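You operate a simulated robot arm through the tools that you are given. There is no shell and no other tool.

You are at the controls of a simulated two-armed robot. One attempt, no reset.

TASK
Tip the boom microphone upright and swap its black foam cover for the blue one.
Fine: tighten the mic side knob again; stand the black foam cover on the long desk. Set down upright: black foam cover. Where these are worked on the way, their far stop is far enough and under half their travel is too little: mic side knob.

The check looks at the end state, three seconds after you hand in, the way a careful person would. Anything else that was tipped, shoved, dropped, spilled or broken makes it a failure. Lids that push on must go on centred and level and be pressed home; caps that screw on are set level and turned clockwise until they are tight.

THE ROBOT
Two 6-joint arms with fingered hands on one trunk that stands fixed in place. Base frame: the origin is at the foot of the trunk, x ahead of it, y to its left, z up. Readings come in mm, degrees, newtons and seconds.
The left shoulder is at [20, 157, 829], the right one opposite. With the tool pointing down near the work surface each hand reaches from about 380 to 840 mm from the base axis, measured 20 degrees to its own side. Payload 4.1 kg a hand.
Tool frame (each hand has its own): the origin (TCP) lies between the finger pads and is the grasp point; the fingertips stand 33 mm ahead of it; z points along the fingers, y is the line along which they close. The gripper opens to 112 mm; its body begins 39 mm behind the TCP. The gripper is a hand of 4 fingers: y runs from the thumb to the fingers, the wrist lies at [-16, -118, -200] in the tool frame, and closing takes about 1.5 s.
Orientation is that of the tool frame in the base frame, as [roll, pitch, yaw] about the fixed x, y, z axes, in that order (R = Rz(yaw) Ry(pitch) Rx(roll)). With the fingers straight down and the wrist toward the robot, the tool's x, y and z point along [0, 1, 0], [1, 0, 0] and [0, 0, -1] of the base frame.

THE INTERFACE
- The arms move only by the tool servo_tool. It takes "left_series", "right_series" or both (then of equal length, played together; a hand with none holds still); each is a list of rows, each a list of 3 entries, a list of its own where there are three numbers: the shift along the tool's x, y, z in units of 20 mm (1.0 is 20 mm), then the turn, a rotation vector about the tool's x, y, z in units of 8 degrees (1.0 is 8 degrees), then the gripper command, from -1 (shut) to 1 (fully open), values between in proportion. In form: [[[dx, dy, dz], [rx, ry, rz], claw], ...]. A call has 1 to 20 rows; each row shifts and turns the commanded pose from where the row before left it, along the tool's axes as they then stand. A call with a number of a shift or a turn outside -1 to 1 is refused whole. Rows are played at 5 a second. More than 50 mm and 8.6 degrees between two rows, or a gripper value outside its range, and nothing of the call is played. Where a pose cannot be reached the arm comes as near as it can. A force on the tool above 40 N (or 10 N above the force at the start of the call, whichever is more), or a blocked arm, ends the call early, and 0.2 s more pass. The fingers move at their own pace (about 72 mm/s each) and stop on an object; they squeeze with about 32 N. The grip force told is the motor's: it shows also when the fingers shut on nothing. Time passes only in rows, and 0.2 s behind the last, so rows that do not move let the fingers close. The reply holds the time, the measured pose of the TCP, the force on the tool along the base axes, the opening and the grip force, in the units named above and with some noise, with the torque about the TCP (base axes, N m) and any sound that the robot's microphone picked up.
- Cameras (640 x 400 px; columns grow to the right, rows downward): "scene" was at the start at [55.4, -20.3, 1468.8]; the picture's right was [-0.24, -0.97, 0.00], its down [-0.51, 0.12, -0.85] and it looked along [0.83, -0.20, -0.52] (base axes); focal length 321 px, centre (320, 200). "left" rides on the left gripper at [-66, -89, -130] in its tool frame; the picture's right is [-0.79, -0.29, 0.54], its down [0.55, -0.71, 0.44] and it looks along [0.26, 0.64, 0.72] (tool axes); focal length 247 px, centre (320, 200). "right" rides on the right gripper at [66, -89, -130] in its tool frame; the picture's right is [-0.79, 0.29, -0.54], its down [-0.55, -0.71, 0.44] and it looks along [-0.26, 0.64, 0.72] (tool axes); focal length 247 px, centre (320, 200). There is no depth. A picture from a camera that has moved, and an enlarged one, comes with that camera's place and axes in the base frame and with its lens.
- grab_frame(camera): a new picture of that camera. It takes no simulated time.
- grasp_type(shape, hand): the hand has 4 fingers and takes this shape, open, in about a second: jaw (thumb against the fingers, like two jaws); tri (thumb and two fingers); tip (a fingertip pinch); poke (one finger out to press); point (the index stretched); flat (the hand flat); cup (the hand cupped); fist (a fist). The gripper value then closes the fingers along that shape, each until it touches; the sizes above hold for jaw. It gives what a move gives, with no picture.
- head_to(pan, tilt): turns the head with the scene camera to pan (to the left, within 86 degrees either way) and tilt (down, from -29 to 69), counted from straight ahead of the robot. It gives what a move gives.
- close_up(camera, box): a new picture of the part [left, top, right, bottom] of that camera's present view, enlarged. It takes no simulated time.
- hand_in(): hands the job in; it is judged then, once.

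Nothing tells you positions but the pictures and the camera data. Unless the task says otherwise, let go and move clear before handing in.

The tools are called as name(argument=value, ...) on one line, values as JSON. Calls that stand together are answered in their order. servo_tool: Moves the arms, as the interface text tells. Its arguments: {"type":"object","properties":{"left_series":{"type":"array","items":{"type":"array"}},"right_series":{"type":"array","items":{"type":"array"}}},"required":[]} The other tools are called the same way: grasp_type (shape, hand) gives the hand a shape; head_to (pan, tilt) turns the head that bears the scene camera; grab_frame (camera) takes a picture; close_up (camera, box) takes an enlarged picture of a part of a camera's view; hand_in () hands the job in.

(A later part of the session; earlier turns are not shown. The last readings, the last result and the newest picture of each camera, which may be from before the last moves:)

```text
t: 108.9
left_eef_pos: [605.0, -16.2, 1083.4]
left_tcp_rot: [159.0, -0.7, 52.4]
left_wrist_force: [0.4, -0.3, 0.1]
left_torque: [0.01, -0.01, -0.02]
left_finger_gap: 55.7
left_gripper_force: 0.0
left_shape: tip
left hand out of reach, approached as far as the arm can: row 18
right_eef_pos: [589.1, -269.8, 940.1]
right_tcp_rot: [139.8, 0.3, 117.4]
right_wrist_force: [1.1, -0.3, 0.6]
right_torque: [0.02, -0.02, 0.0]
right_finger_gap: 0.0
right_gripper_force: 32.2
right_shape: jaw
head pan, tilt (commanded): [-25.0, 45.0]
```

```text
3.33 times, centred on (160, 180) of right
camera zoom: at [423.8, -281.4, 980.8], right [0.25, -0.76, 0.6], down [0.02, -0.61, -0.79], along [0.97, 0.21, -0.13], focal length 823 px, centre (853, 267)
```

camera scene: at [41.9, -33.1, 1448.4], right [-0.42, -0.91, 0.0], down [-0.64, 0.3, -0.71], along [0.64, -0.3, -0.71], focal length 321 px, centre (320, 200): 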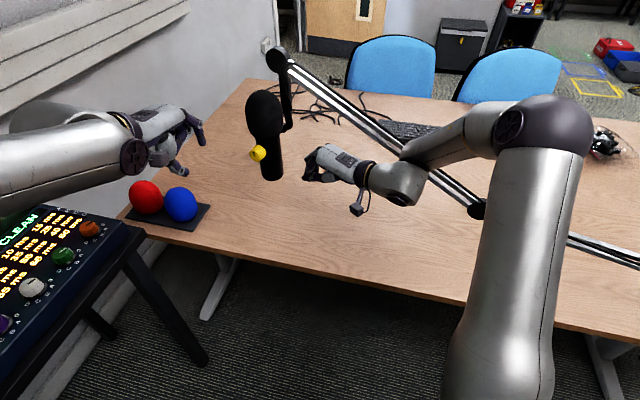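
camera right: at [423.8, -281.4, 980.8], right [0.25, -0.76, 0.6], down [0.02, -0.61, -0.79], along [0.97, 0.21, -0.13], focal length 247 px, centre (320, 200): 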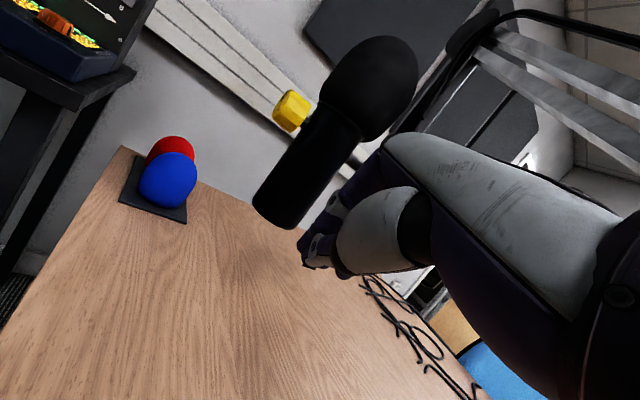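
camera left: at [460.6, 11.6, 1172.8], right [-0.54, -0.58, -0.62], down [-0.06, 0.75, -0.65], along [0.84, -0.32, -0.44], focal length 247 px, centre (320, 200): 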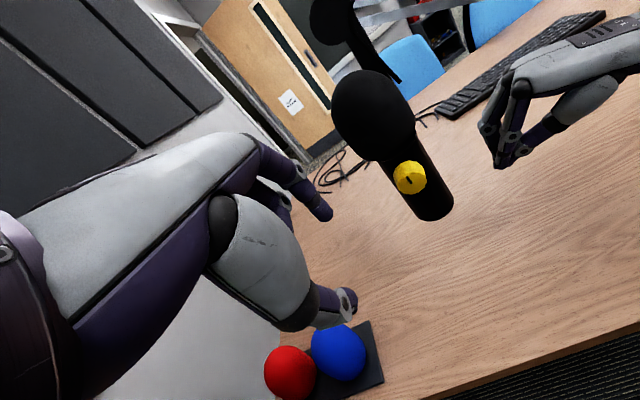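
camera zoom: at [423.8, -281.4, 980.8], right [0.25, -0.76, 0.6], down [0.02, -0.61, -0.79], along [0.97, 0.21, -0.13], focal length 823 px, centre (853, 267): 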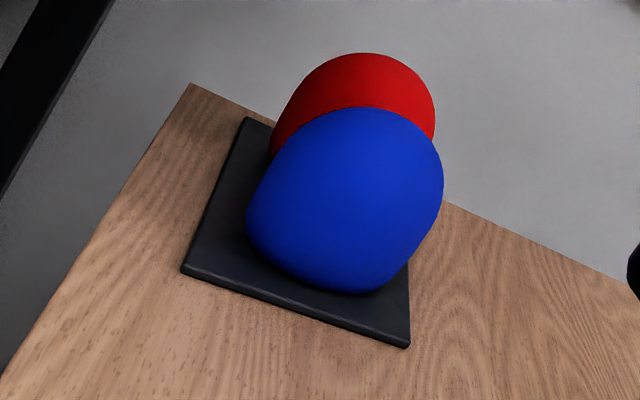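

I now place the blue cover at [805, 59] from z≈728 to 818, the red one at [881, 149], the tray top at z≈728 and the desk at about 721. I'll open the left hand in jaw shape, point it straight down, and move it above the blue cover with the closing line across the blue–red direction.

grasp_type(hand="left", shape="jaw")

servo_tool(left_series=[[[0, 0, 0], [1, 0, 0], 1], [[0, 0, 0], [1, 0, 0], 1], [[0, 0, 0], [0.625, 0, 0], 1], [[0.907, 0.563, 0.5], [0, 0, 0], 1], [[0.907, 0.563, 0.5], [0, 0, 0], 1], [[0.907, 0.563, 0.5], [0, 0, 0], 1], [[0.907, 0.563, 0.5], [0, 0, 0], 1], [[0.907, 0.563, 0.5], [0, 0, 0], 1], [[0.907, 0.563, 0.5], [0, 0, 0], 1], [[0.907, 0.563, 0.5], [0, 0, 0], 1], [[0.907, 0.563, 0.5], [0, 0, 0], 1], [[0.907, 0.563, 0.5], [0, 0, 0], 1], [[0.907, 0.563, 0.5], [0, 0, 0], 1], [[0, 0, 0], [0, 0, 0], 1]])

grab_frame(camera="scene")

grab_frame(camera="left")

```text
t: 109.8
left_eef_pos: [604.2, -14.8, 1083.3]
left_tcp_rot: [158.9, -0.7, 52.4]
left_wrist_force: [0.7, -0.9, 0.0]
left_torque: [0.02, 0.01, -0.01]
left_finger_gap: 111.8
left_gripper_force: 0.0
left_shape: jaw
right_eef_pos: [588.1, -269.2, 939.8]
right_tcp_rot: [139.6, 0.3, 117.5]
right_wrist_force: [-1.1, 0.6, -0.6]
right_torque: [0.01, -0.02, 0.03]
right_finger_gap: 0.2
right_gripper_force: 32.5
right_shape: jaw
head pan, tilt (commanded): [-25.0, 45.0]
```

```text
t: 112.8
left_eef_pos: [731.7, 62.3, 977.3]
left_tcp_rot: [-180.0, -0.6, 52.4]
left_wrist_force: [-0.5, 0.5, 0.5]
left_torque: [0.0, 0.03, 0.03]
left_finger_gap: 111.8
left_gripper_force: 0.0
left_shape: jaw
left hand out of reach, approached as far as the arm can: row 9, 10, 11, 12, 13
right_eef_pos: [588.1, -270.0, 938.9]
right_tcp_rot: [139.7, 0.2, 117.4]
right_wrist_force: [0.0, -0.6, 0.3]
right_torque: [0.0, 0.0, -0.03]
right_finger_gap: 0.0
right_gripper_force: 32.6
right_shape: jaw
head pan, tilt (commanded): [-25.0, 45.0]
```

```text
taken
camera scene: at [41.9, -33.2, 1448.4], right [-0.42, -0.91, 0.0], down [-0.64, 0.3, -0.71], along [0.64, -0.3, -0.71], focal length 321 px, centre (320, 200)
```

scene: 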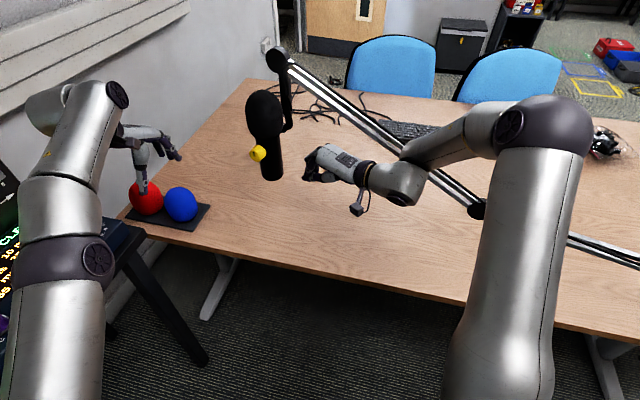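

```text
taken
camera left: at [619.5, 63.7, 1106.8], right [-0.71, -0.45, -0.55], down [-0.22, 0.88, -0.43], along [0.67, -0.18, -0.72], focal length 247 px, centre (320, 200)
```

left: 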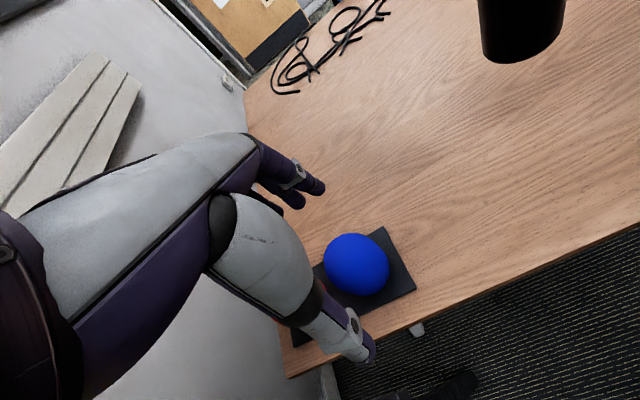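

Straight down and high is just beyond reach there. With a 15° forward tilt and a lower height it should be fine; I'll move to about 60 mm above the blue cover.

servo_tool(left_series=[[[0, 0, 0], [-1, 0, 0], 1], [[0, 0, 0], [-0.875, 0, 0], 1], [[0.35, 0.226, 0.898], [0, 0, 0], 1], [[0.35, 0.226, 0.898], [0, 0, 0], 1], [[0.35, 0.226, 0.898], [0, 0, 0], 1], [[0.35, 0.226, 0.898], [0, 0, 0], 1], [[0.35, 0.226, 0.898], [0, 0, 0], 1], [[0, 0, 0], [0, 0, 0], 1]])

grab_frame(camera="scene")

grab_frame(camera="left")

grab_frame(camera="right")

```text
t: 114.6
left_eef_pos: [787.4, 62.0, 898.6]
left_tcp_rot: [165.0, -0.8, 52.5]
left_wrist_force: [0.2, 0.8, -0.5]
left_torque: [0.03, -0.01, 0.05]
left_finger_gap: 112.0
left_gripper_force: 0.0
left_shape: jaw
right_eef_pos: [588.1, -270.1, 939.9]
right_tcp_rot: [139.7, 0.3, 117.3]
right_wrist_force: [0.7, -1.2, 0.3]
right_torque: [0.01, 0.02, -0.01]
right_finger_gap: 0.3
right_gripper_force: 32.5
right_shape: jaw
head pan, tilt (commanded): [-25.0, 45.0]
```

```text
taken
camera scene: at [41.8, -33.2, 1448.4], right [-0.42, -0.91, 0.0], down [-0.64, 0.3, -0.71], along [0.64, -0.3, -0.71], focal length 321 px, centre (320, 200)
```

scene: 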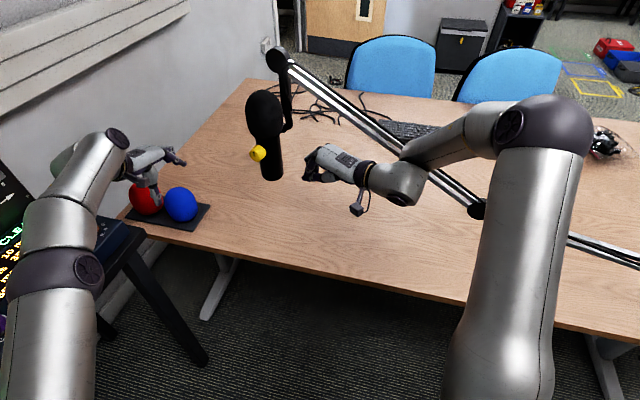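

```text
taken
camera left: at [652.0, 82.6, 1000.1], right [-0.59, -0.54, -0.6], down [-0.11, 0.79, -0.6], along [0.8, -0.28, -0.53], focal length 247 px, centre (320, 200)
```

left: 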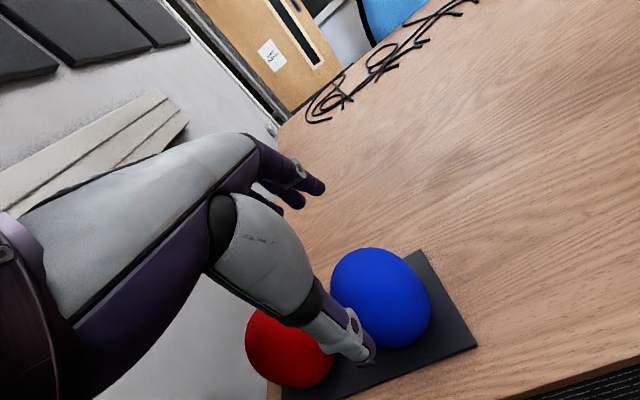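

```text
taken
camera right: at [423.8, -281.4, 980.8], right [0.25, -0.76, 0.6], down [0.02, -0.61, -0.79], along [0.97, 0.21, -0.13], focal length 247 px, centre (320, 200)
```

right: 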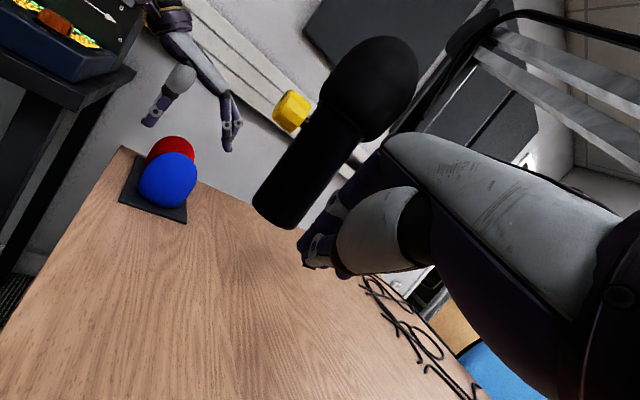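

The blue cover's predicted position matches this view to within 3 px. I'll descend around it with the jaws fully open.

servo_tool(left_series=[[[0.0625, -0.113, 0.933], [0, 0, 0], 1], [[0.0625, -0.113, 0.933], [0, 0, 0], 1], [[0.0625, -0.113, 0.933], [0, 0, 0], 1], [[0.0625, -0.113, 0.933], [0, 0, 0], 1], [[0.0625, -0.113, 0.933], [0, 0, 0], 1], [[0, 0, 0], [0, 0, 0], 1]])

grab_frame(camera="left")

close_up(camera="right", box=[90, 60, 260, 230])

close_up(camera="scene", box=[100, 130, 230, 250])

```text
t: 116.0
left_eef_pos: [798.6, 61.0, 803.2]
left_tcp_rot: [165.0, -0.8, 52.4]
left_wrist_force: [0.1, 1.1, -0.4]
left_torque: [0.04, -0.01, -0.03]
left_finger_gap: 112.1
left_gripper_force: 0.1
left_shape: jaw
left hand out of reach, approached as far as the arm can: row 5
right_eef_pos: [589.7, -270.0, 940.2]
right_tcp_rot: [139.8, 0.3, 117.4]
right_wrist_force: [0.3, -0.2, 0.3]
right_torque: [0.01, -0.02, 0.02]
right_finger_gap: 0.1
right_gripper_force: 32.2
right_shape: jaw
head pan, tilt (commanded): [-25.0, 45.0]
```

```text
taken
camera left: at [662.7, 82.3, 905.7], right [-0.59, -0.54, -0.6], down [-0.11, 0.79, -0.6], along [0.8, -0.28, -0.53], focal length 247 px, centre (320, 200)
```

left: 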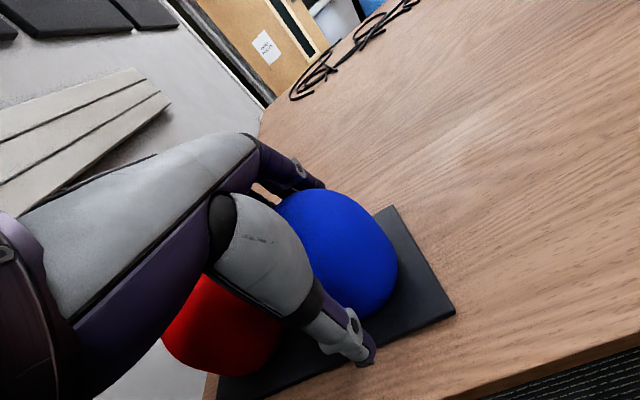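

```text
2.35 times, centred on (175, 145) of right
camera zoom: at [423.8, -281.4, 980.8], right [0.25, -0.76, 0.6], down [0.02, -0.61, -0.79], along [0.97, 0.21, -0.13], focal length 581 px, centre (661, 329)
```

zoom: 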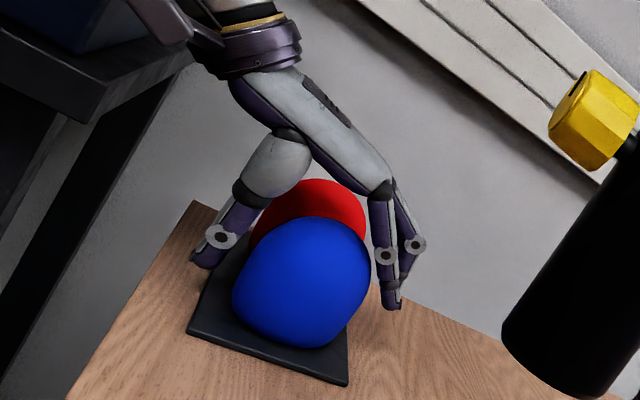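

```text
3.33 times, centred on (165, 190) of scene
camera zoom: at [41.8, -33.1, 1448.4], right [-0.42, -0.91, 0.0], down [-0.64, 0.3, -0.71], along [0.64, -0.3, -0.71], focal length 1071 px, centre (837, 233)
```

zoom: 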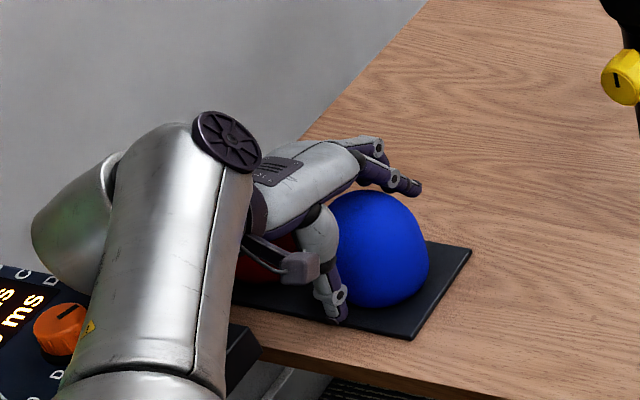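

The hand is centred around the blue cover and just needs another 16 mm down; I'll tilt 4° more to stay within reach.

servo_tool(left_series=[[[0, 0, 0], [-0.5, 0, 0], 1], [[0.05, 0.05, 0.42], [0, 0, 0], 1], [[0.05, 0.05, 0.42], [0, 0, 0], 1], [[0, 0, 0], [0, 0, 0], 1]])

grab_frame(camera="left")

close_up(camera="right", box=[90, 60, 260, 230])

```text
t: 117.0
left_eef_pos: [808.2, 61.8, 792.2]
left_tcp_rot: [160.7, -1.0, 52.6]
left_wrist_force: [0.5, -1.5, -0.4]
left_torque: [-0.04, 0.0, -0.01]
left_finger_gap: 112.3
left_gripper_force: 0.1
left_shape: jaw
left hand out of reach, approached as far as the arm can: row 1, 2, 3
right_eef_pos: [589.7, -269.8, 938.9]
right_tcp_rot: [139.7, 0.3, 117.3]
right_wrist_force: [0.4, 0.2, -0.6]
right_torque: [0.0, 0.03, -0.03]
right_finger_gap: 0.0
right_gripper_force: 32.0
right_shape: jaw
head pan, tilt (commanded): [-25.0, 45.0]
```

```text
taken
camera left: at [665.7, 86.2, 884.1], right [-0.55, -0.56, -0.62], down [-0.07, 0.77, -0.64], along [0.83, -0.3, -0.46], focal length 247 px, centre (320, 200)
```

left: 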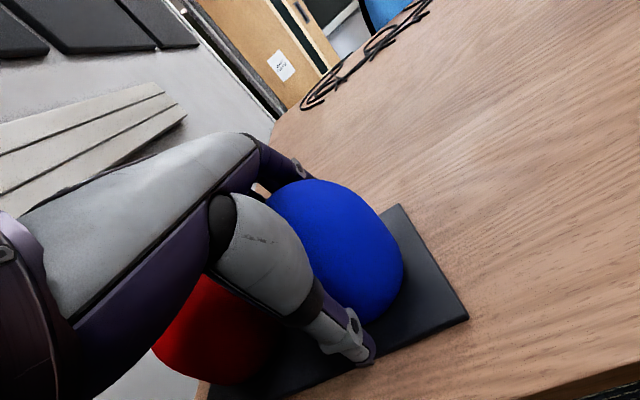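

```text
2.35 times, centred on (175, 145) of right
camera zoom: at [423.5, -281.6, 980.9], right [0.25, -0.76, 0.6], down [0.02, -0.61, -0.79], along [0.97, 0.21, -0.13], focal length 581 px, centre (661, 329)
```

zoom: 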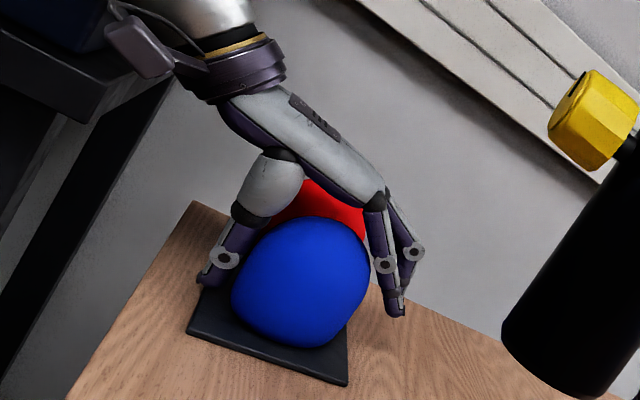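

The grip line would land high on the cover's dome at this tilt. I'll rise clear, yaw the hand nearer to radial for more reach, stand it more upright, and descend again.

servo_tool(left_series=[[[0, 0, -1], [0, 0, 0], 1], [[0, 0, -1], [0, 0, 0], 1], [[0, 0, -1], [0, 0, 0], 1], [[0, 0, 0], [0, 0.33, -0.94], 1], [[0, 0, 0], [0, 0.33, -0.94], 1], [[0, 0, 0], [1, 0, 0], 1], [[0, 0, 0], [0.6, 0, 0], 1], [[0, 0, 0], [0, 0, 0], 1]])

grab_frame(camera="left")

```text
t: 118.8
left_eef_pos: [797.0, 79.3, 845.6]
left_tcp_rot: [173.8, -0.8, 68.3]
left_wrist_force: [0.0, 0.2, -0.1]
left_torque: [0.01, 0.0, 0.0]
left_finger_gap: 111.9
left_gripper_force: 0.0
left_shape: jaw
left hand out of reach, approached as far as the arm can: row 1, 2, 3, 4, 5, 6, 7
right_eef_pos: [588.1, -269.6, 939.5]
right_tcp_rot: [139.6, 0.2, 117.4]
right_wrist_force: [0.1, -0.4, 0.3]
right_torque: [-0.01, 0.04, -0.01]
right_finger_gap: 0.0
right_gripper_force: 32.0
right_shape: jaw
head pan, tilt (commanded): [-25.0, 45.0]
```

```text
taken
camera left: at [676.5, 54.0, 964.0], right [-0.5, -0.65, -0.58], down [-0.41, 0.76, -0.5], along [0.77, -0.02, -0.64], focal length 247 px, centre (320, 200)
```

left: 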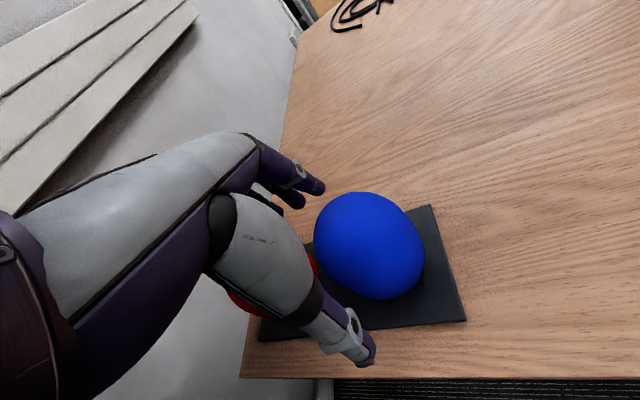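

servo_tool(left_series=[[[-0.4, 0.4, 0.3], [0, 0, 0], 1], [[-0.4, 0.4, 0.3], [0, 0, 0], 1], [[0, 0, 0], [0, 0, 0], 1]])

grab_frame(camera="left")

grab_frame(camera="scene")

```text
t: 119.6
left_eef_pos: [798.4, 57.7, 835.1]
left_tcp_rot: [173.6, -0.8, 68.3]
left_wrist_force: [0.4, 0.1, 0.4]
left_torque: [-0.03, -0.01, -0.01]
left_finger_gap: 112.0
left_gripper_force: 0.0
left_shape: jaw
left hand out of reach, approached as far as the arm can: row 2
right_eef_pos: [589.5, -269.8, 940.8]
right_tcp_rot: [139.7, 0.2, 117.4]
right_wrist_force: [-0.6, 0.0, -0.6]
right_torque: [0.05, -0.01, -0.02]
right_finger_gap: 0.0
right_gripper_force: 31.9
right_shape: jaw
head pan, tilt (commanded): [-25.0, 45.0]
```

```text
taken
camera left: at [678.1, 32.9, 953.2], right [-0.5, -0.65, -0.58], down [-0.4, 0.76, -0.5], along [0.77, -0.02, -0.64], focal length 247 px, centre (320, 200)
```

left: 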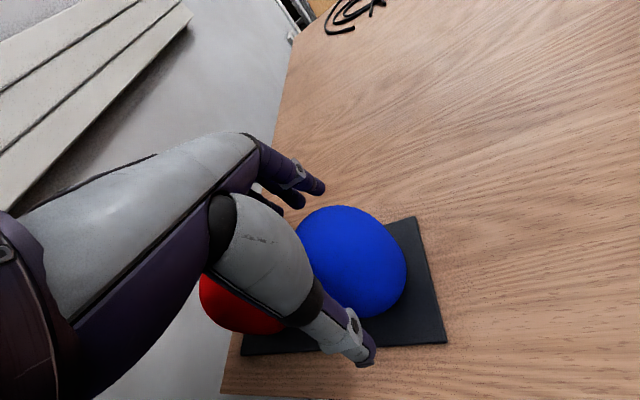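

```text
taken
camera scene: at [41.9, -33.1, 1448.4], right [-0.42, -0.91, 0.0], down [-0.64, 0.3, -0.71], along [0.64, -0.3, -0.71], focal length 321 px, centre (320, 200)
```

scene: 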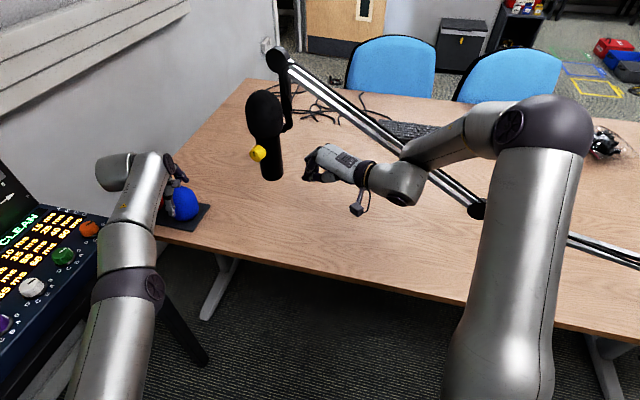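

Much more upright now, and near-centred. Descending the last 49 mm.

servo_tool(left_series=[[[0.07, 0.03, 0.82], [0, 0, 0], 1], [[0.07, 0.03, 0.82], [0, 0, 0], 1], [[0.07, 0.03, 0.82], [0, 0, 0], 1], [[0, 0, 0], [0, 0, 0], 1]])

grab_frame(camera="left")

close_up(camera="right", box=[90, 60, 260, 230])

close_up(camera="scene", box=[100, 130, 230, 250])

```text
t: 120.6
left_eef_pos: [801.7, 58.4, 786.9]
left_tcp_rot: [173.5, -0.8, 68.3]
left_wrist_force: [-0.1, -0.6, 4.0]
left_torque: [0.01, -0.01, 0.0]
left_finger_gap: 112.0
left_gripper_force: 0.0
left_shape: jaw
left hand out of reach, approached as far as the arm can: row 2
right_eef_pos: [589.3, -269.1, 939.8]
right_tcp_rot: [139.6, 0.2, 117.4]
right_wrist_force: [-0.2, -1.1, -0.6]
right_torque: [0.0, -0.01, 0.0]
right_finger_gap: 0.0
right_gripper_force: 31.9
right_shape: jaw
head pan, tilt (commanded): [-25.0, 45.0]
```

```text
taken
camera left: at [679.9, 33.8, 905.3], right [-0.5, -0.65, -0.58], down [-0.4, 0.76, -0.51], along [0.77, -0.02, -0.64], focal length 247 px, centre (320, 200)
```

left: 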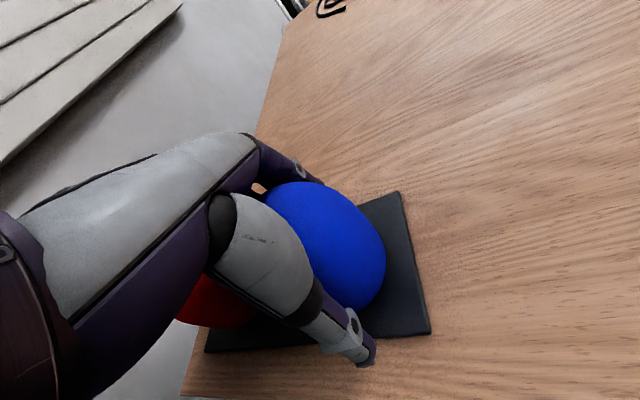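

```text
2.35 times, centred on (175, 145) of right
camera zoom: at [423.7, -281.4, 980.8], right [0.25, -0.76, 0.6], down [0.02, -0.61, -0.79], along [0.97, 0.21, -0.13], focal length 581 px, centre (661, 329)
```

zoom: 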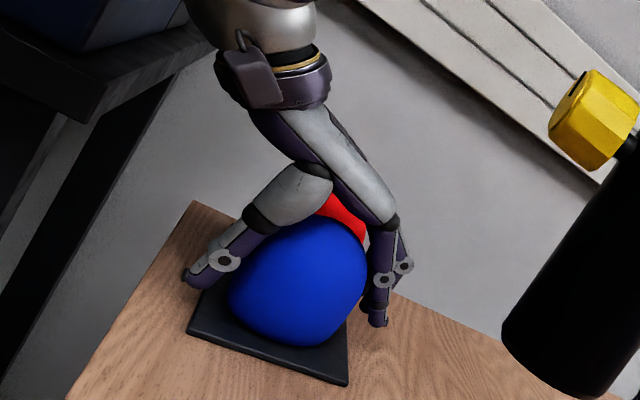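

```text
3.33 times, centred on (165, 190) of scene
camera zoom: at [41.8, -33.2, 1448.4], right [-0.42, -0.91, 0.0], down [-0.64, 0.3, -0.71], along [0.64, -0.3, -0.71], focal length 1071 px, centre (837, 233)
```

zoom: 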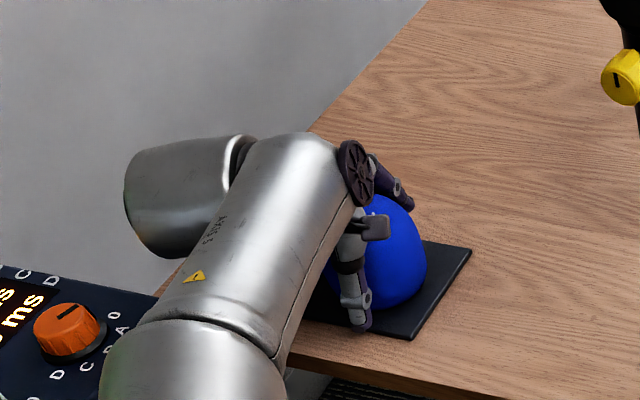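

The palm just touches the top (4 N). I'll ease up 3 mm and close the jaws.

servo_tool(left_series=[[[0, 0, -0.15], [0, 0, 0], 1], [[0, 0.1, 0], [0, 0, 0], 0.7], [[0, 0, 0], [0, 0, 0], 0.4], [[0, 0, 0], [0, 0, 0], 0], [[0, 0, 0], [0, 0, 0], -0.5], [[0, 0, 0], [0, 0, 0], -1], [[0, 0, 0], [0, 0, 0], -1], [[0, 0, 0], [0, 0, 0], -1]])

grab_frame(camera="left")

close_up(camera="right", box=[90, 60, 260, 230])

```text
t: 122.4
left_eef_pos: [802.3, 59.2, 788.9]
left_tcp_rot: [173.6, -0.8, 68.3]
left_wrist_force: [-0.5, -0.4, -0.1]
left_torque: [0.01, -0.02, 0.0]
left_finger_gap: 79.2
left_gripper_force: 32.0
left_shape: jaw
right_eef_pos: [589.5, -269.6, 940.3]
right_tcp_rot: [139.6, 0.2, 117.5]
right_wrist_force: [1.2, 0.7, -0.4]
right_torque: [-0.02, 0.0, -0.01]
right_finger_gap: 0.0
right_gripper_force: 32.1
right_shape: jaw
head pan, tilt (commanded): [-25.0, 45.0]
```

```text
taken
camera left: at [679.9, 34.4, 907.3], right [-0.5, -0.65, -0.58], down [-0.4, 0.76, -0.5], along [0.77, -0.02, -0.64], focal length 247 px, centre (320, 200)
```

left: 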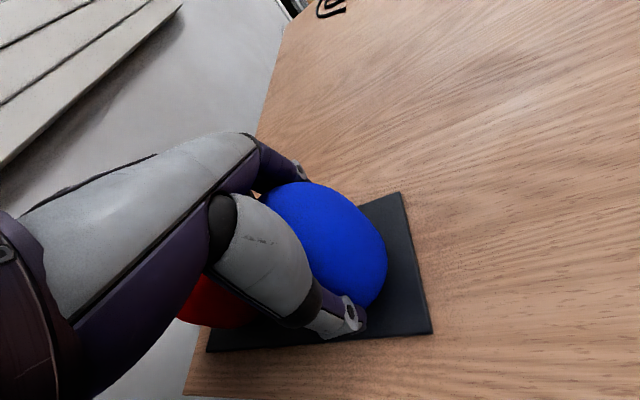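

```text
2.35 times, centred on (175, 145) of right
camera zoom: at [423.8, -281.4, 980.8], right [0.25, -0.76, 0.6], down [0.02, -0.61, -0.79], along [0.97, 0.21, -0.13], focal length 581 px, centre (661, 329)
```

zoom: 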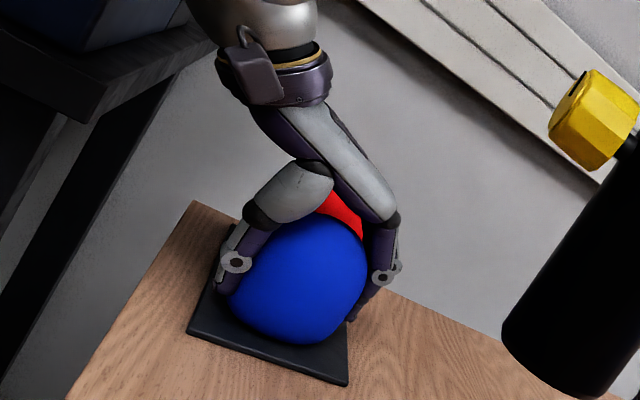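

Firm grip (79 mm, 32 N). Lifting it straight up 30 mm and checking.

servo_tool(left_series=[[[0, 0.08, -0.7], [0, 0, 0], -1], [[0, 0.08, -0.8], [0, 0, 0], -1], [[0, 0, 0], [0, 0, 0], -1]])

close_up(camera="right", box=[90, 60, 260, 230])

grab_frame(camera="left")

```text
t: 123.2
left_eef_pos: [801.1, 57.7, 820.0]
left_tcp_rot: [173.7, -0.8, 68.4]
left_wrist_force: [0.7, 0.2, -0.1]
left_torque: [-0.02, 0.03, -0.02]
left_finger_gap: 78.7
left_gripper_force: 31.6
left_shape: jaw
left hand out of reach, approached as far as the arm can: row 1
right_eef_pos: [589.4, -268.8, 939.2]
right_tcp_rot: [139.7, 0.2, 117.4]
right_wrist_force: [-0.3, 0.4, 0.4]
right_torque: [-0.04, -0.02, 0.01]
right_finger_gap: 0.0
right_gripper_force: 32.1
right_shape: jaw
head pan, tilt (commanded): [-25.0, 45.0]
```

```text
2.35 times, centred on (175, 145) of right
camera zoom: at [423.8, -281.4, 980.8], right [0.25, -0.76, 0.6], down [0.02, -0.61, -0.79], along [0.97, 0.21, -0.13], focal length 581 px, centre (661, 329)
```

zoom: 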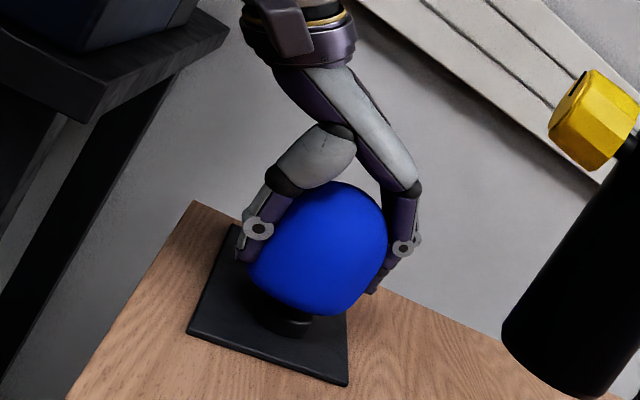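

```text
taken
camera left: at [678.9, 32.6, 938.2], right [-0.5, -0.65, -0.58], down [-0.4, 0.76, -0.5], along [0.77, -0.02, -0.64], focal length 247 px, centre (320, 200)
```

left: 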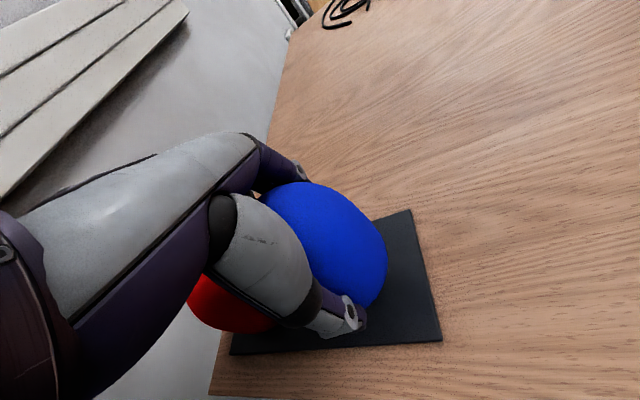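

The cover lifts off a short peg that stands on the tray. I'll look closer to see how tall the peg is before moving sideways.

close_up(camera="right", box=[135, 100, 215, 180])

close_up(camera="scene", box=[130, 150, 230, 240])

```text
5.00 times, centred on (175, 140) of right
camera zoom: at [423.8, -281.4, 980.8], right [0.25, -0.76, 0.6], down [0.02, -0.61, -0.79], along [0.97, 0.21, -0.13], focal length 1235 px, centre (1045, 500)
```

zoom: 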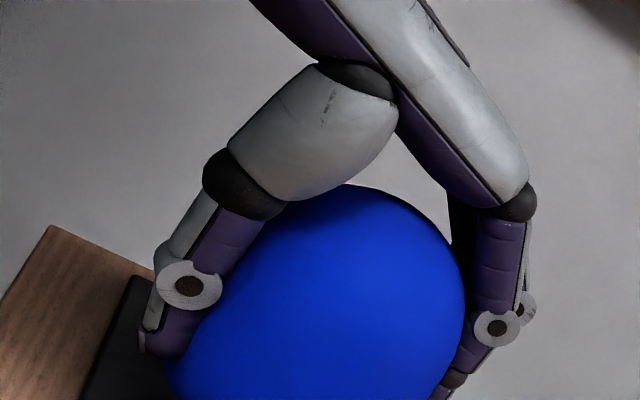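

```text
4.44 times, centred on (180, 195) of scene
camera zoom: at [41.9, -33.2, 1448.4], right [-0.42, -0.91, 0.0], down [-0.64, 0.3, -0.71], along [0.64, -0.3, -0.71], focal length 1428 px, centre (942, 222)
```

zoom: 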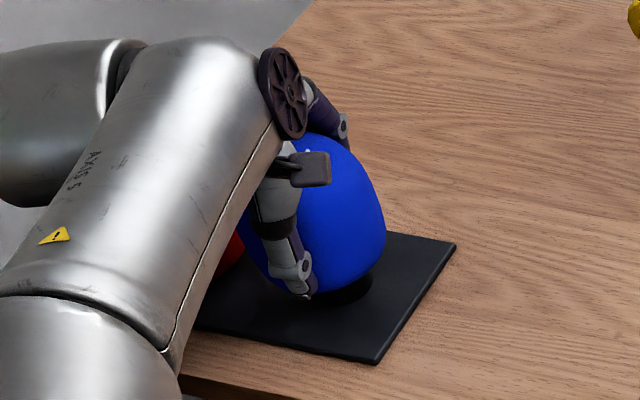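

close_up(camera="right", box=[140, 150, 220, 220])

close_up(camera="scene", box=[180, 190, 220, 230])

```text
5.71 times, centred on (180, 185) of right
camera zoom: at [423.8, -281.4, 980.8], right [0.25, -0.76, 0.6], down [0.02, -0.61, -0.79], along [0.97, 0.21, -0.13], focal length 1411 px, centre (1120, 286)
```

zoom: 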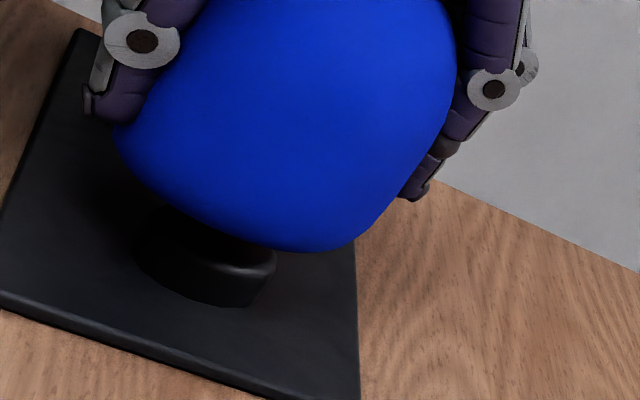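

```text
10.00 times, centred on (200, 210) of scene
camera zoom: at [41.9, -33.2, 1448.4], right [-0.42, -0.91, 0.0], down [-0.64, 0.3, -0.71], along [0.64, -0.3, -0.71], focal length 3213 px, centre (1520, 100)
```

zoom: 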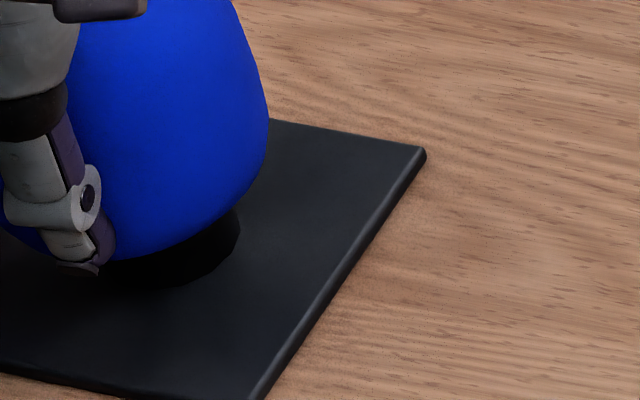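

The peg is only a short puck, about 12 mm high, and the cover is already well above it. I'll carry it back and to the right, to an open spot on the desk near [715, -45].

servo_tool(left_series=[[[-0.1, -0.3, -0.5], [0, 0, 0], -1], [[-0.9, -0.27, 0], [0, 0, 0], -1], [[-0.9, -0.27, 0], [0, 0, 0], -1], [[-0.9, -0.27, 0], [0, 0, 0], -1], [[-0.9, -0.27, 0], [0, 0, 0], -1], [[-0.9, -0.27, 0], [0, 0, 0], -1], [[-0.9, -0.27, 0], [0, 0, 0], -1], [[-0.9, -0.27, 0], [0, 0, 0], -1], [[0, 0, 0], [0, 0, 0], -1]])

grab_frame(camera="scene")

grab_frame(camera="left")

grab_frame(camera="right")

```text
t: 125.2
left_eef_pos: [710.0, -45.3, 823.8]
left_tcp_rot: [173.6, -0.9, 68.5]
left_wrist_force: [0.4, 0.0, -0.2]
left_torque: [-0.03, -0.01, -0.01]
left_finger_gap: 78.2
left_gripper_force: 32.2
left_shape: jaw
right_eef_pos: [589.0, -270.2, 940.2]
right_tcp_rot: [139.7, 0.2, 117.4]
right_wrist_force: [-0.4, 0.6, 0.2]
right_torque: [-0.02, -0.01, 0.03]
right_finger_gap: 0.1
right_gripper_force: 32.3
right_shape: jaw
head pan, tilt (commanded): [-25.0, 45.0]
```

```text
taken
camera scene: at [41.9, -33.2, 1448.4], right [-0.42, -0.91, 0.0], down [-0.64, 0.3, -0.71], along [0.64, -0.3, -0.71], focal length 321 px, centre (320, 200)
```

scene: 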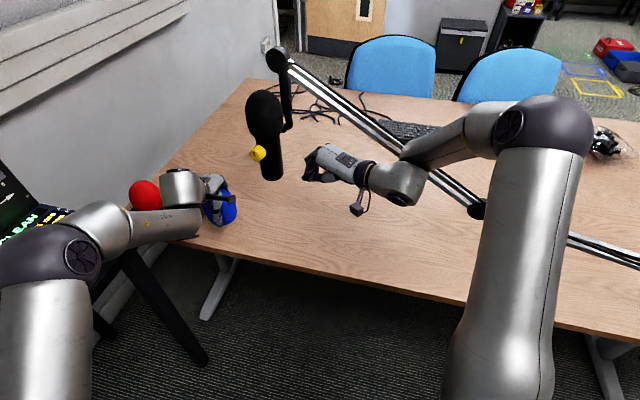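

```text
taken
camera left: at [589.3, -69.1, 941.6], right [-0.5, -0.65, -0.58], down [-0.4, 0.76, -0.5], along [0.77, -0.02, -0.64], focal length 247 px, centre (320, 200)
```

left: 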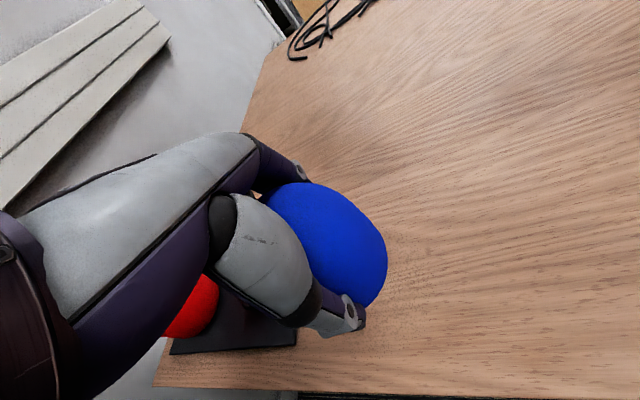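

```text
taken
camera right: at [423.8, -281.4, 980.8], right [0.25, -0.76, 0.6], down [0.02, -0.61, -0.79], along [0.97, 0.21, -0.13], focal length 247 px, centre (320, 200)
```

right: 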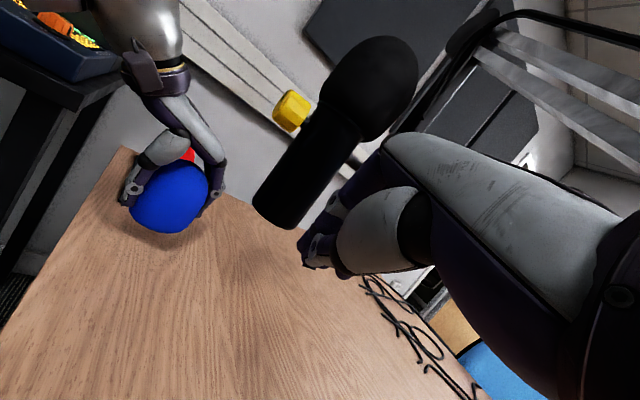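

I'm over the spot with the blue cover. I'll lower it most of the way, then go gently until it touches the desk.

servo_tool(left_series=[[[0, -0.098, 0.87], [0, 0, 0], -1], [[0, -0.098, 0.87], [0, 0, 0], -1], [[0, 0, 0], [0, 0, 0], -1]])

close_up(camera="right", box=[100, 110, 250, 260])

```text
t: 126.0
left_eef_pos: [711.5, -44.0, 787.9]
left_tcp_rot: [173.6, -0.8, 68.4]
left_wrist_force: [0.7, 0.1, 0.7]
left_torque: [0.01, -0.02, 0.02]
left_finger_gap: 78.0
left_gripper_force: 32.1
left_shape: jaw
right_eef_pos: [589.2, -269.6, 939.1]
right_tcp_rot: [139.7, 0.2, 117.5]
right_wrist_force: [1.2, -0.4, -0.2]
right_torque: [0.01, -0.01, -0.01]
right_finger_gap: 0.0
right_gripper_force: 31.8
right_shape: jaw
head pan, tilt (commanded): [-25.0, 45.0]
```

```text
2.67 times, centred on (175, 185) of right
camera zoom: at [423.8, -281.4, 980.8], right [0.25, -0.76, 0.6], down [0.02, -0.61, -0.79], along [0.97, 0.21, -0.13], focal length 659 px, centre (707, 240)
```

zoom: 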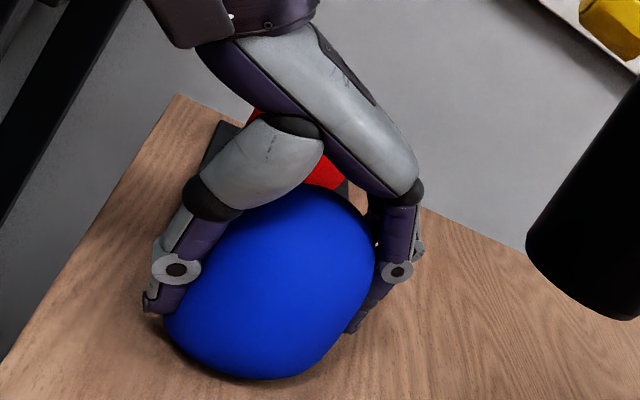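

Close to the desk now. I'll lower in 2 mm steps while watching the force.

servo_tool(left_series=[[[0, -0.011, 0.1], [0, 0, 0], -1], [[0, -0.011, 0.1], [0, 0, 0], -1]])

servo_tool(left_series=[[[0, -0.011, 0.1], [0, 0, 0], -1]])

```text
t: 126.6
left_eef_pos: [710.5, -42.9, 783.9]
left_tcp_rot: [173.6, -0.8, 68.4]
left_wrist_force: [-0.3, -0.4, 0.2]
left_torque: [0.03, 0.02, 0.03]
left_finger_gap: 77.7
left_gripper_force: 31.5
left_shape: jaw
right_eef_pos: [589.0, -270.9, 939.6]
right_tcp_rot: [139.8, 0.3, 117.3]
right_wrist_force: [-0.1, 0.2, 0.0]
right_torque: [0.0, 0.02, -0.02]
right_finger_gap: 0.0
right_gripper_force: 32.8
right_shape: jaw
head pan, tilt (commanded): [-25.0, 45.0]
```

```text
t: 127.0
left_eef_pos: [711.6, -44.9, 782.7]
left_tcp_rot: [173.5, -0.8, 68.3]
left_wrist_force: [-1.0, -0.3, 7.2]
left_torque: [0.24, -0.05, 0.03]
left_finger_gap: 77.6
left_gripper_force: 32.1
left_shape: jaw
right_eef_pos: [589.1, -269.5, 940.2]
right_tcp_rot: [139.8, 0.2, 117.5]
right_wrist_force: [-0.1, -0.4, 0.3]
right_torque: [0.03, 0.01, -0.01]
right_finger_gap: 0.1
right_gripper_force: 31.7
right_shape: jaw
head pan, tilt (commanded): [-25.0, 45.0]
```

Contact: 7 N at z 782.7. I'll open the jaws and lift straight off.

servo_tool(left_series=[[[0, 0, 0], [0, 0, 0], -0.2], [[0, 0, 0], [0, 0, 0], 0.3], [[0, 0, 0], [0, 0, 0], 0.7], [[0, 0, 0], [0, 0, 0], 1], [[0, 0, 0], [0, 0, 0], 1], [[0, 0, -0.8], [0, 0, 0], 1], [[0, 0, -1], [0, 0, 0], 1], [[0, 0, -1], [0, 0, 0], 1], [[0, 0, -1], [0, 0, 0], 1], [[0, 0, -1], [0, 0, 0], 1]])

grab_frame(camera="left")

close_up(camera="right", box=[80, 70, 260, 250])

grab_frame(camera="scene")

```text
t: 129.2
left_eef_pos: [698.5, -43.1, 876.6]
left_tcp_rot: [173.7, -0.9, 68.3]
left_wrist_force: [-0.1, 0.2, -0.5]
left_torque: [0.02, 0.0, 0.02]
left_finger_gap: 112.0
left_gripper_force: 0.1
left_shape: jaw
right_eef_pos: [589.8, -269.4, 939.7]
right_tcp_rot: [139.8, 0.2, 117.4]
right_wrist_force: [1.1, -0.1, -0.3]
right_torque: [0.04, -0.02, 0.03]
right_finger_gap: 0.1
right_gripper_force: 32.4
right_shape: jaw
head pan, tilt (commanded): [-25.0, 45.0]
```

```text
taken
camera left: at [578.7, -66.5, 995.5], right [-0.5, -0.65, -0.58], down [-0.4, 0.76, -0.5], along [0.77, -0.02, -0.64], focal length 247 px, centre (320, 200)
```

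left: 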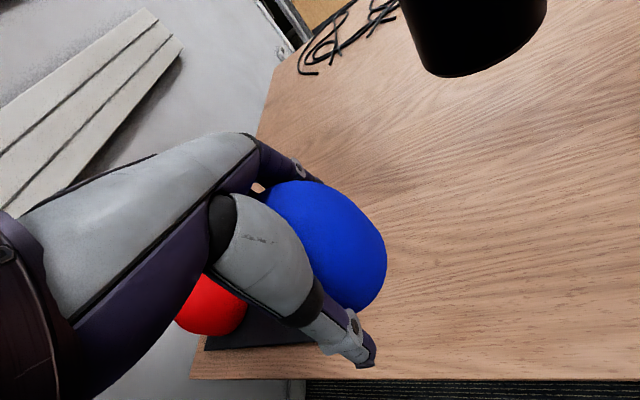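

```text
2.22 times, centred on (170, 160) of right
camera zoom: at [423.9, -281.4, 980.7], right [0.25, -0.76, 0.6], down [0.02, -0.61, -0.79], along [0.97, 0.21, -0.13], focal length 549 px, centre (653, 289)
```

zoom: 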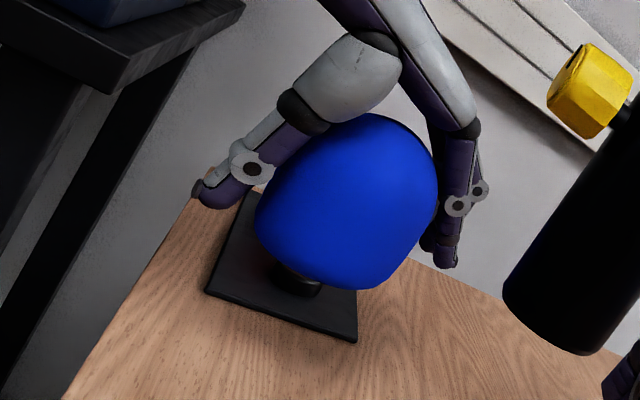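

```text
taken
camera scene: at [42.1, -33.2, 1448.4], right [-0.42, -0.91, 0.0], down [-0.64, 0.3, -0.71], along [0.64, -0.3, -0.71], focal length 321 px, centre (320, 200)
```

scene: 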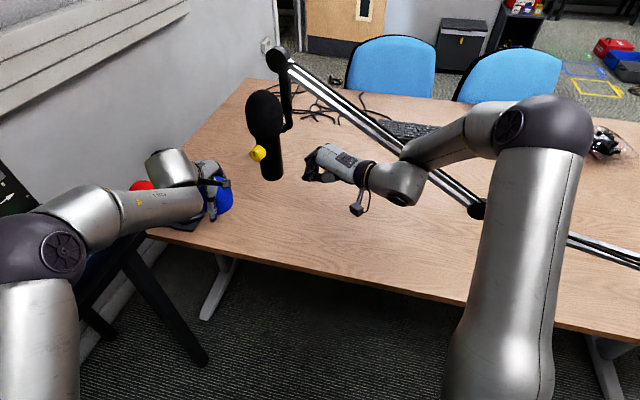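

The blue cover is still hanging in the opened hand: it came up with it. I'll look closely at what's holding it.

close_up(camera="right", box=[120, 60, 230, 160])

close_up(camera="left", box=[200, 120, 420, 380])

close_up(camera="scene", box=[170, 140, 260, 240])

```text
4.00 times, centred on (175, 110) of right
camera zoom: at [423.9, -281.4, 980.7], right [0.25, -0.76, 0.6], down [0.02, -0.61, -0.79], along [0.97, 0.21, -0.13], focal length 988 px, centre (900, 560)
```

zoom: 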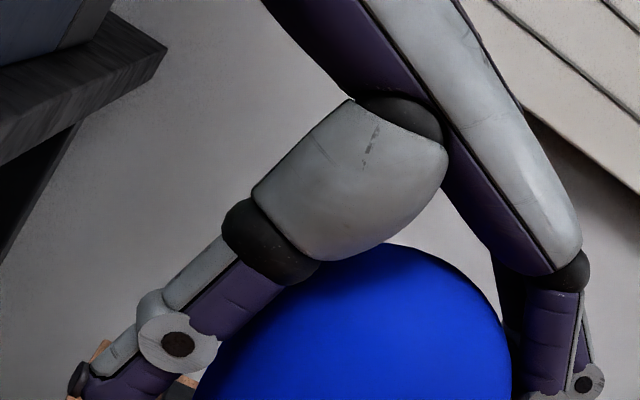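

```text
1.54 times, centred on (310, 250) of left
camera zoom: at [578.7, -66.5, 995.5], right [-0.5, -0.65, -0.58], down [-0.4, 0.76, -0.5], along [0.77, -0.02, -0.64], focal length 380 px, centre (335, 123)
```

zoom: 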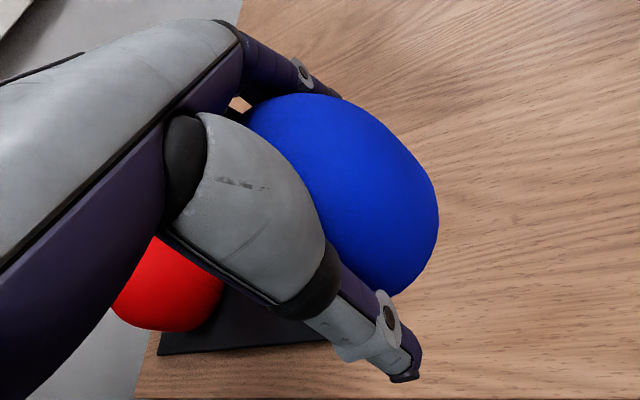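

```text
4.00 times, centred on (215, 190) of scene
camera zoom: at [42.1, -33.2, 1448.4], right [-0.42, -0.91, 0.0], down [-0.64, 0.3, -0.71], along [0.64, -0.3, -0.71], focal length 1285 px, centre (740, 240)
```

zoom: 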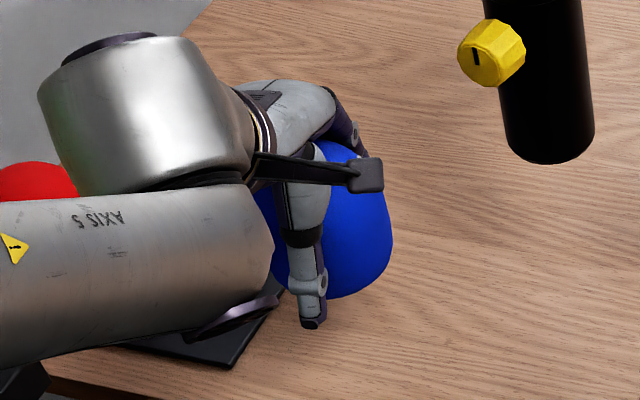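

The cover seems wedged between the base of the thumb and the finger roots, because I gripped it right up against the palm. I'll lower it back onto the desk and release it with a wider hand shape there.

servo_tool(left_series=[[[0, 0, 1], [0, 0, 0], 1], [[0, 0, 1], [0, 0, 0], 1], [[0, 0, 1], [0, 0, 0], 1], [[0, 0, 1], [0, 0, 0], 1], [[0, 0, 0.5], [0, 0, 0], 1], [[0, 0, 0.1], [0, 0, 0], 1]])

close_up(camera="right", box=[100, 110, 250, 260])

```text
t: 130.6
left_eef_pos: [710.4, -44.1, 783.9]
left_tcp_rot: [173.6, -0.8, 68.3]
left_wrist_force: [-0.4, -0.6, -0.9]
left_torque: [0.01, -0.01, -0.02]
left_finger_gap: 111.9
left_gripper_force: 0.0
left_shape: jaw
right_eef_pos: [588.7, -269.4, 941.2]
right_tcp_rot: [139.7, 0.2, 117.4]
right_wrist_force: [0.1, -0.4, -0.2]
right_torque: [0.01, 0.0, -0.02]
right_finger_gap: 0.0
right_gripper_force: 31.8
right_shape: jaw
head pan, tilt (commanded): [-25.0, 45.0]
```

```text
2.67 times, centred on (175, 185) of right
camera zoom: at [423.8, -281.4, 980.8], right [0.25, -0.76, 0.6], down [0.02, -0.61, -0.79], along [0.97, 0.21, -0.13], focal length 659 px, centre (707, 240)
```

zoom: 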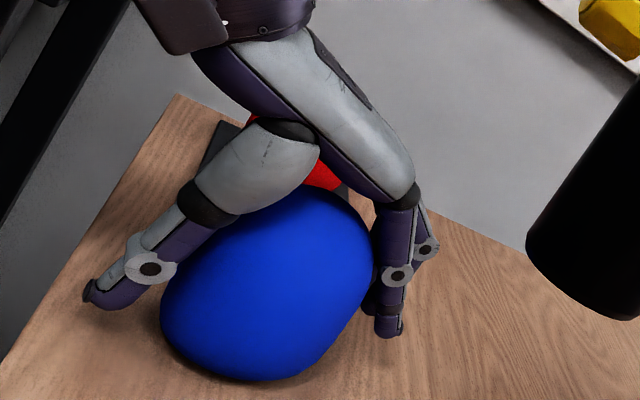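

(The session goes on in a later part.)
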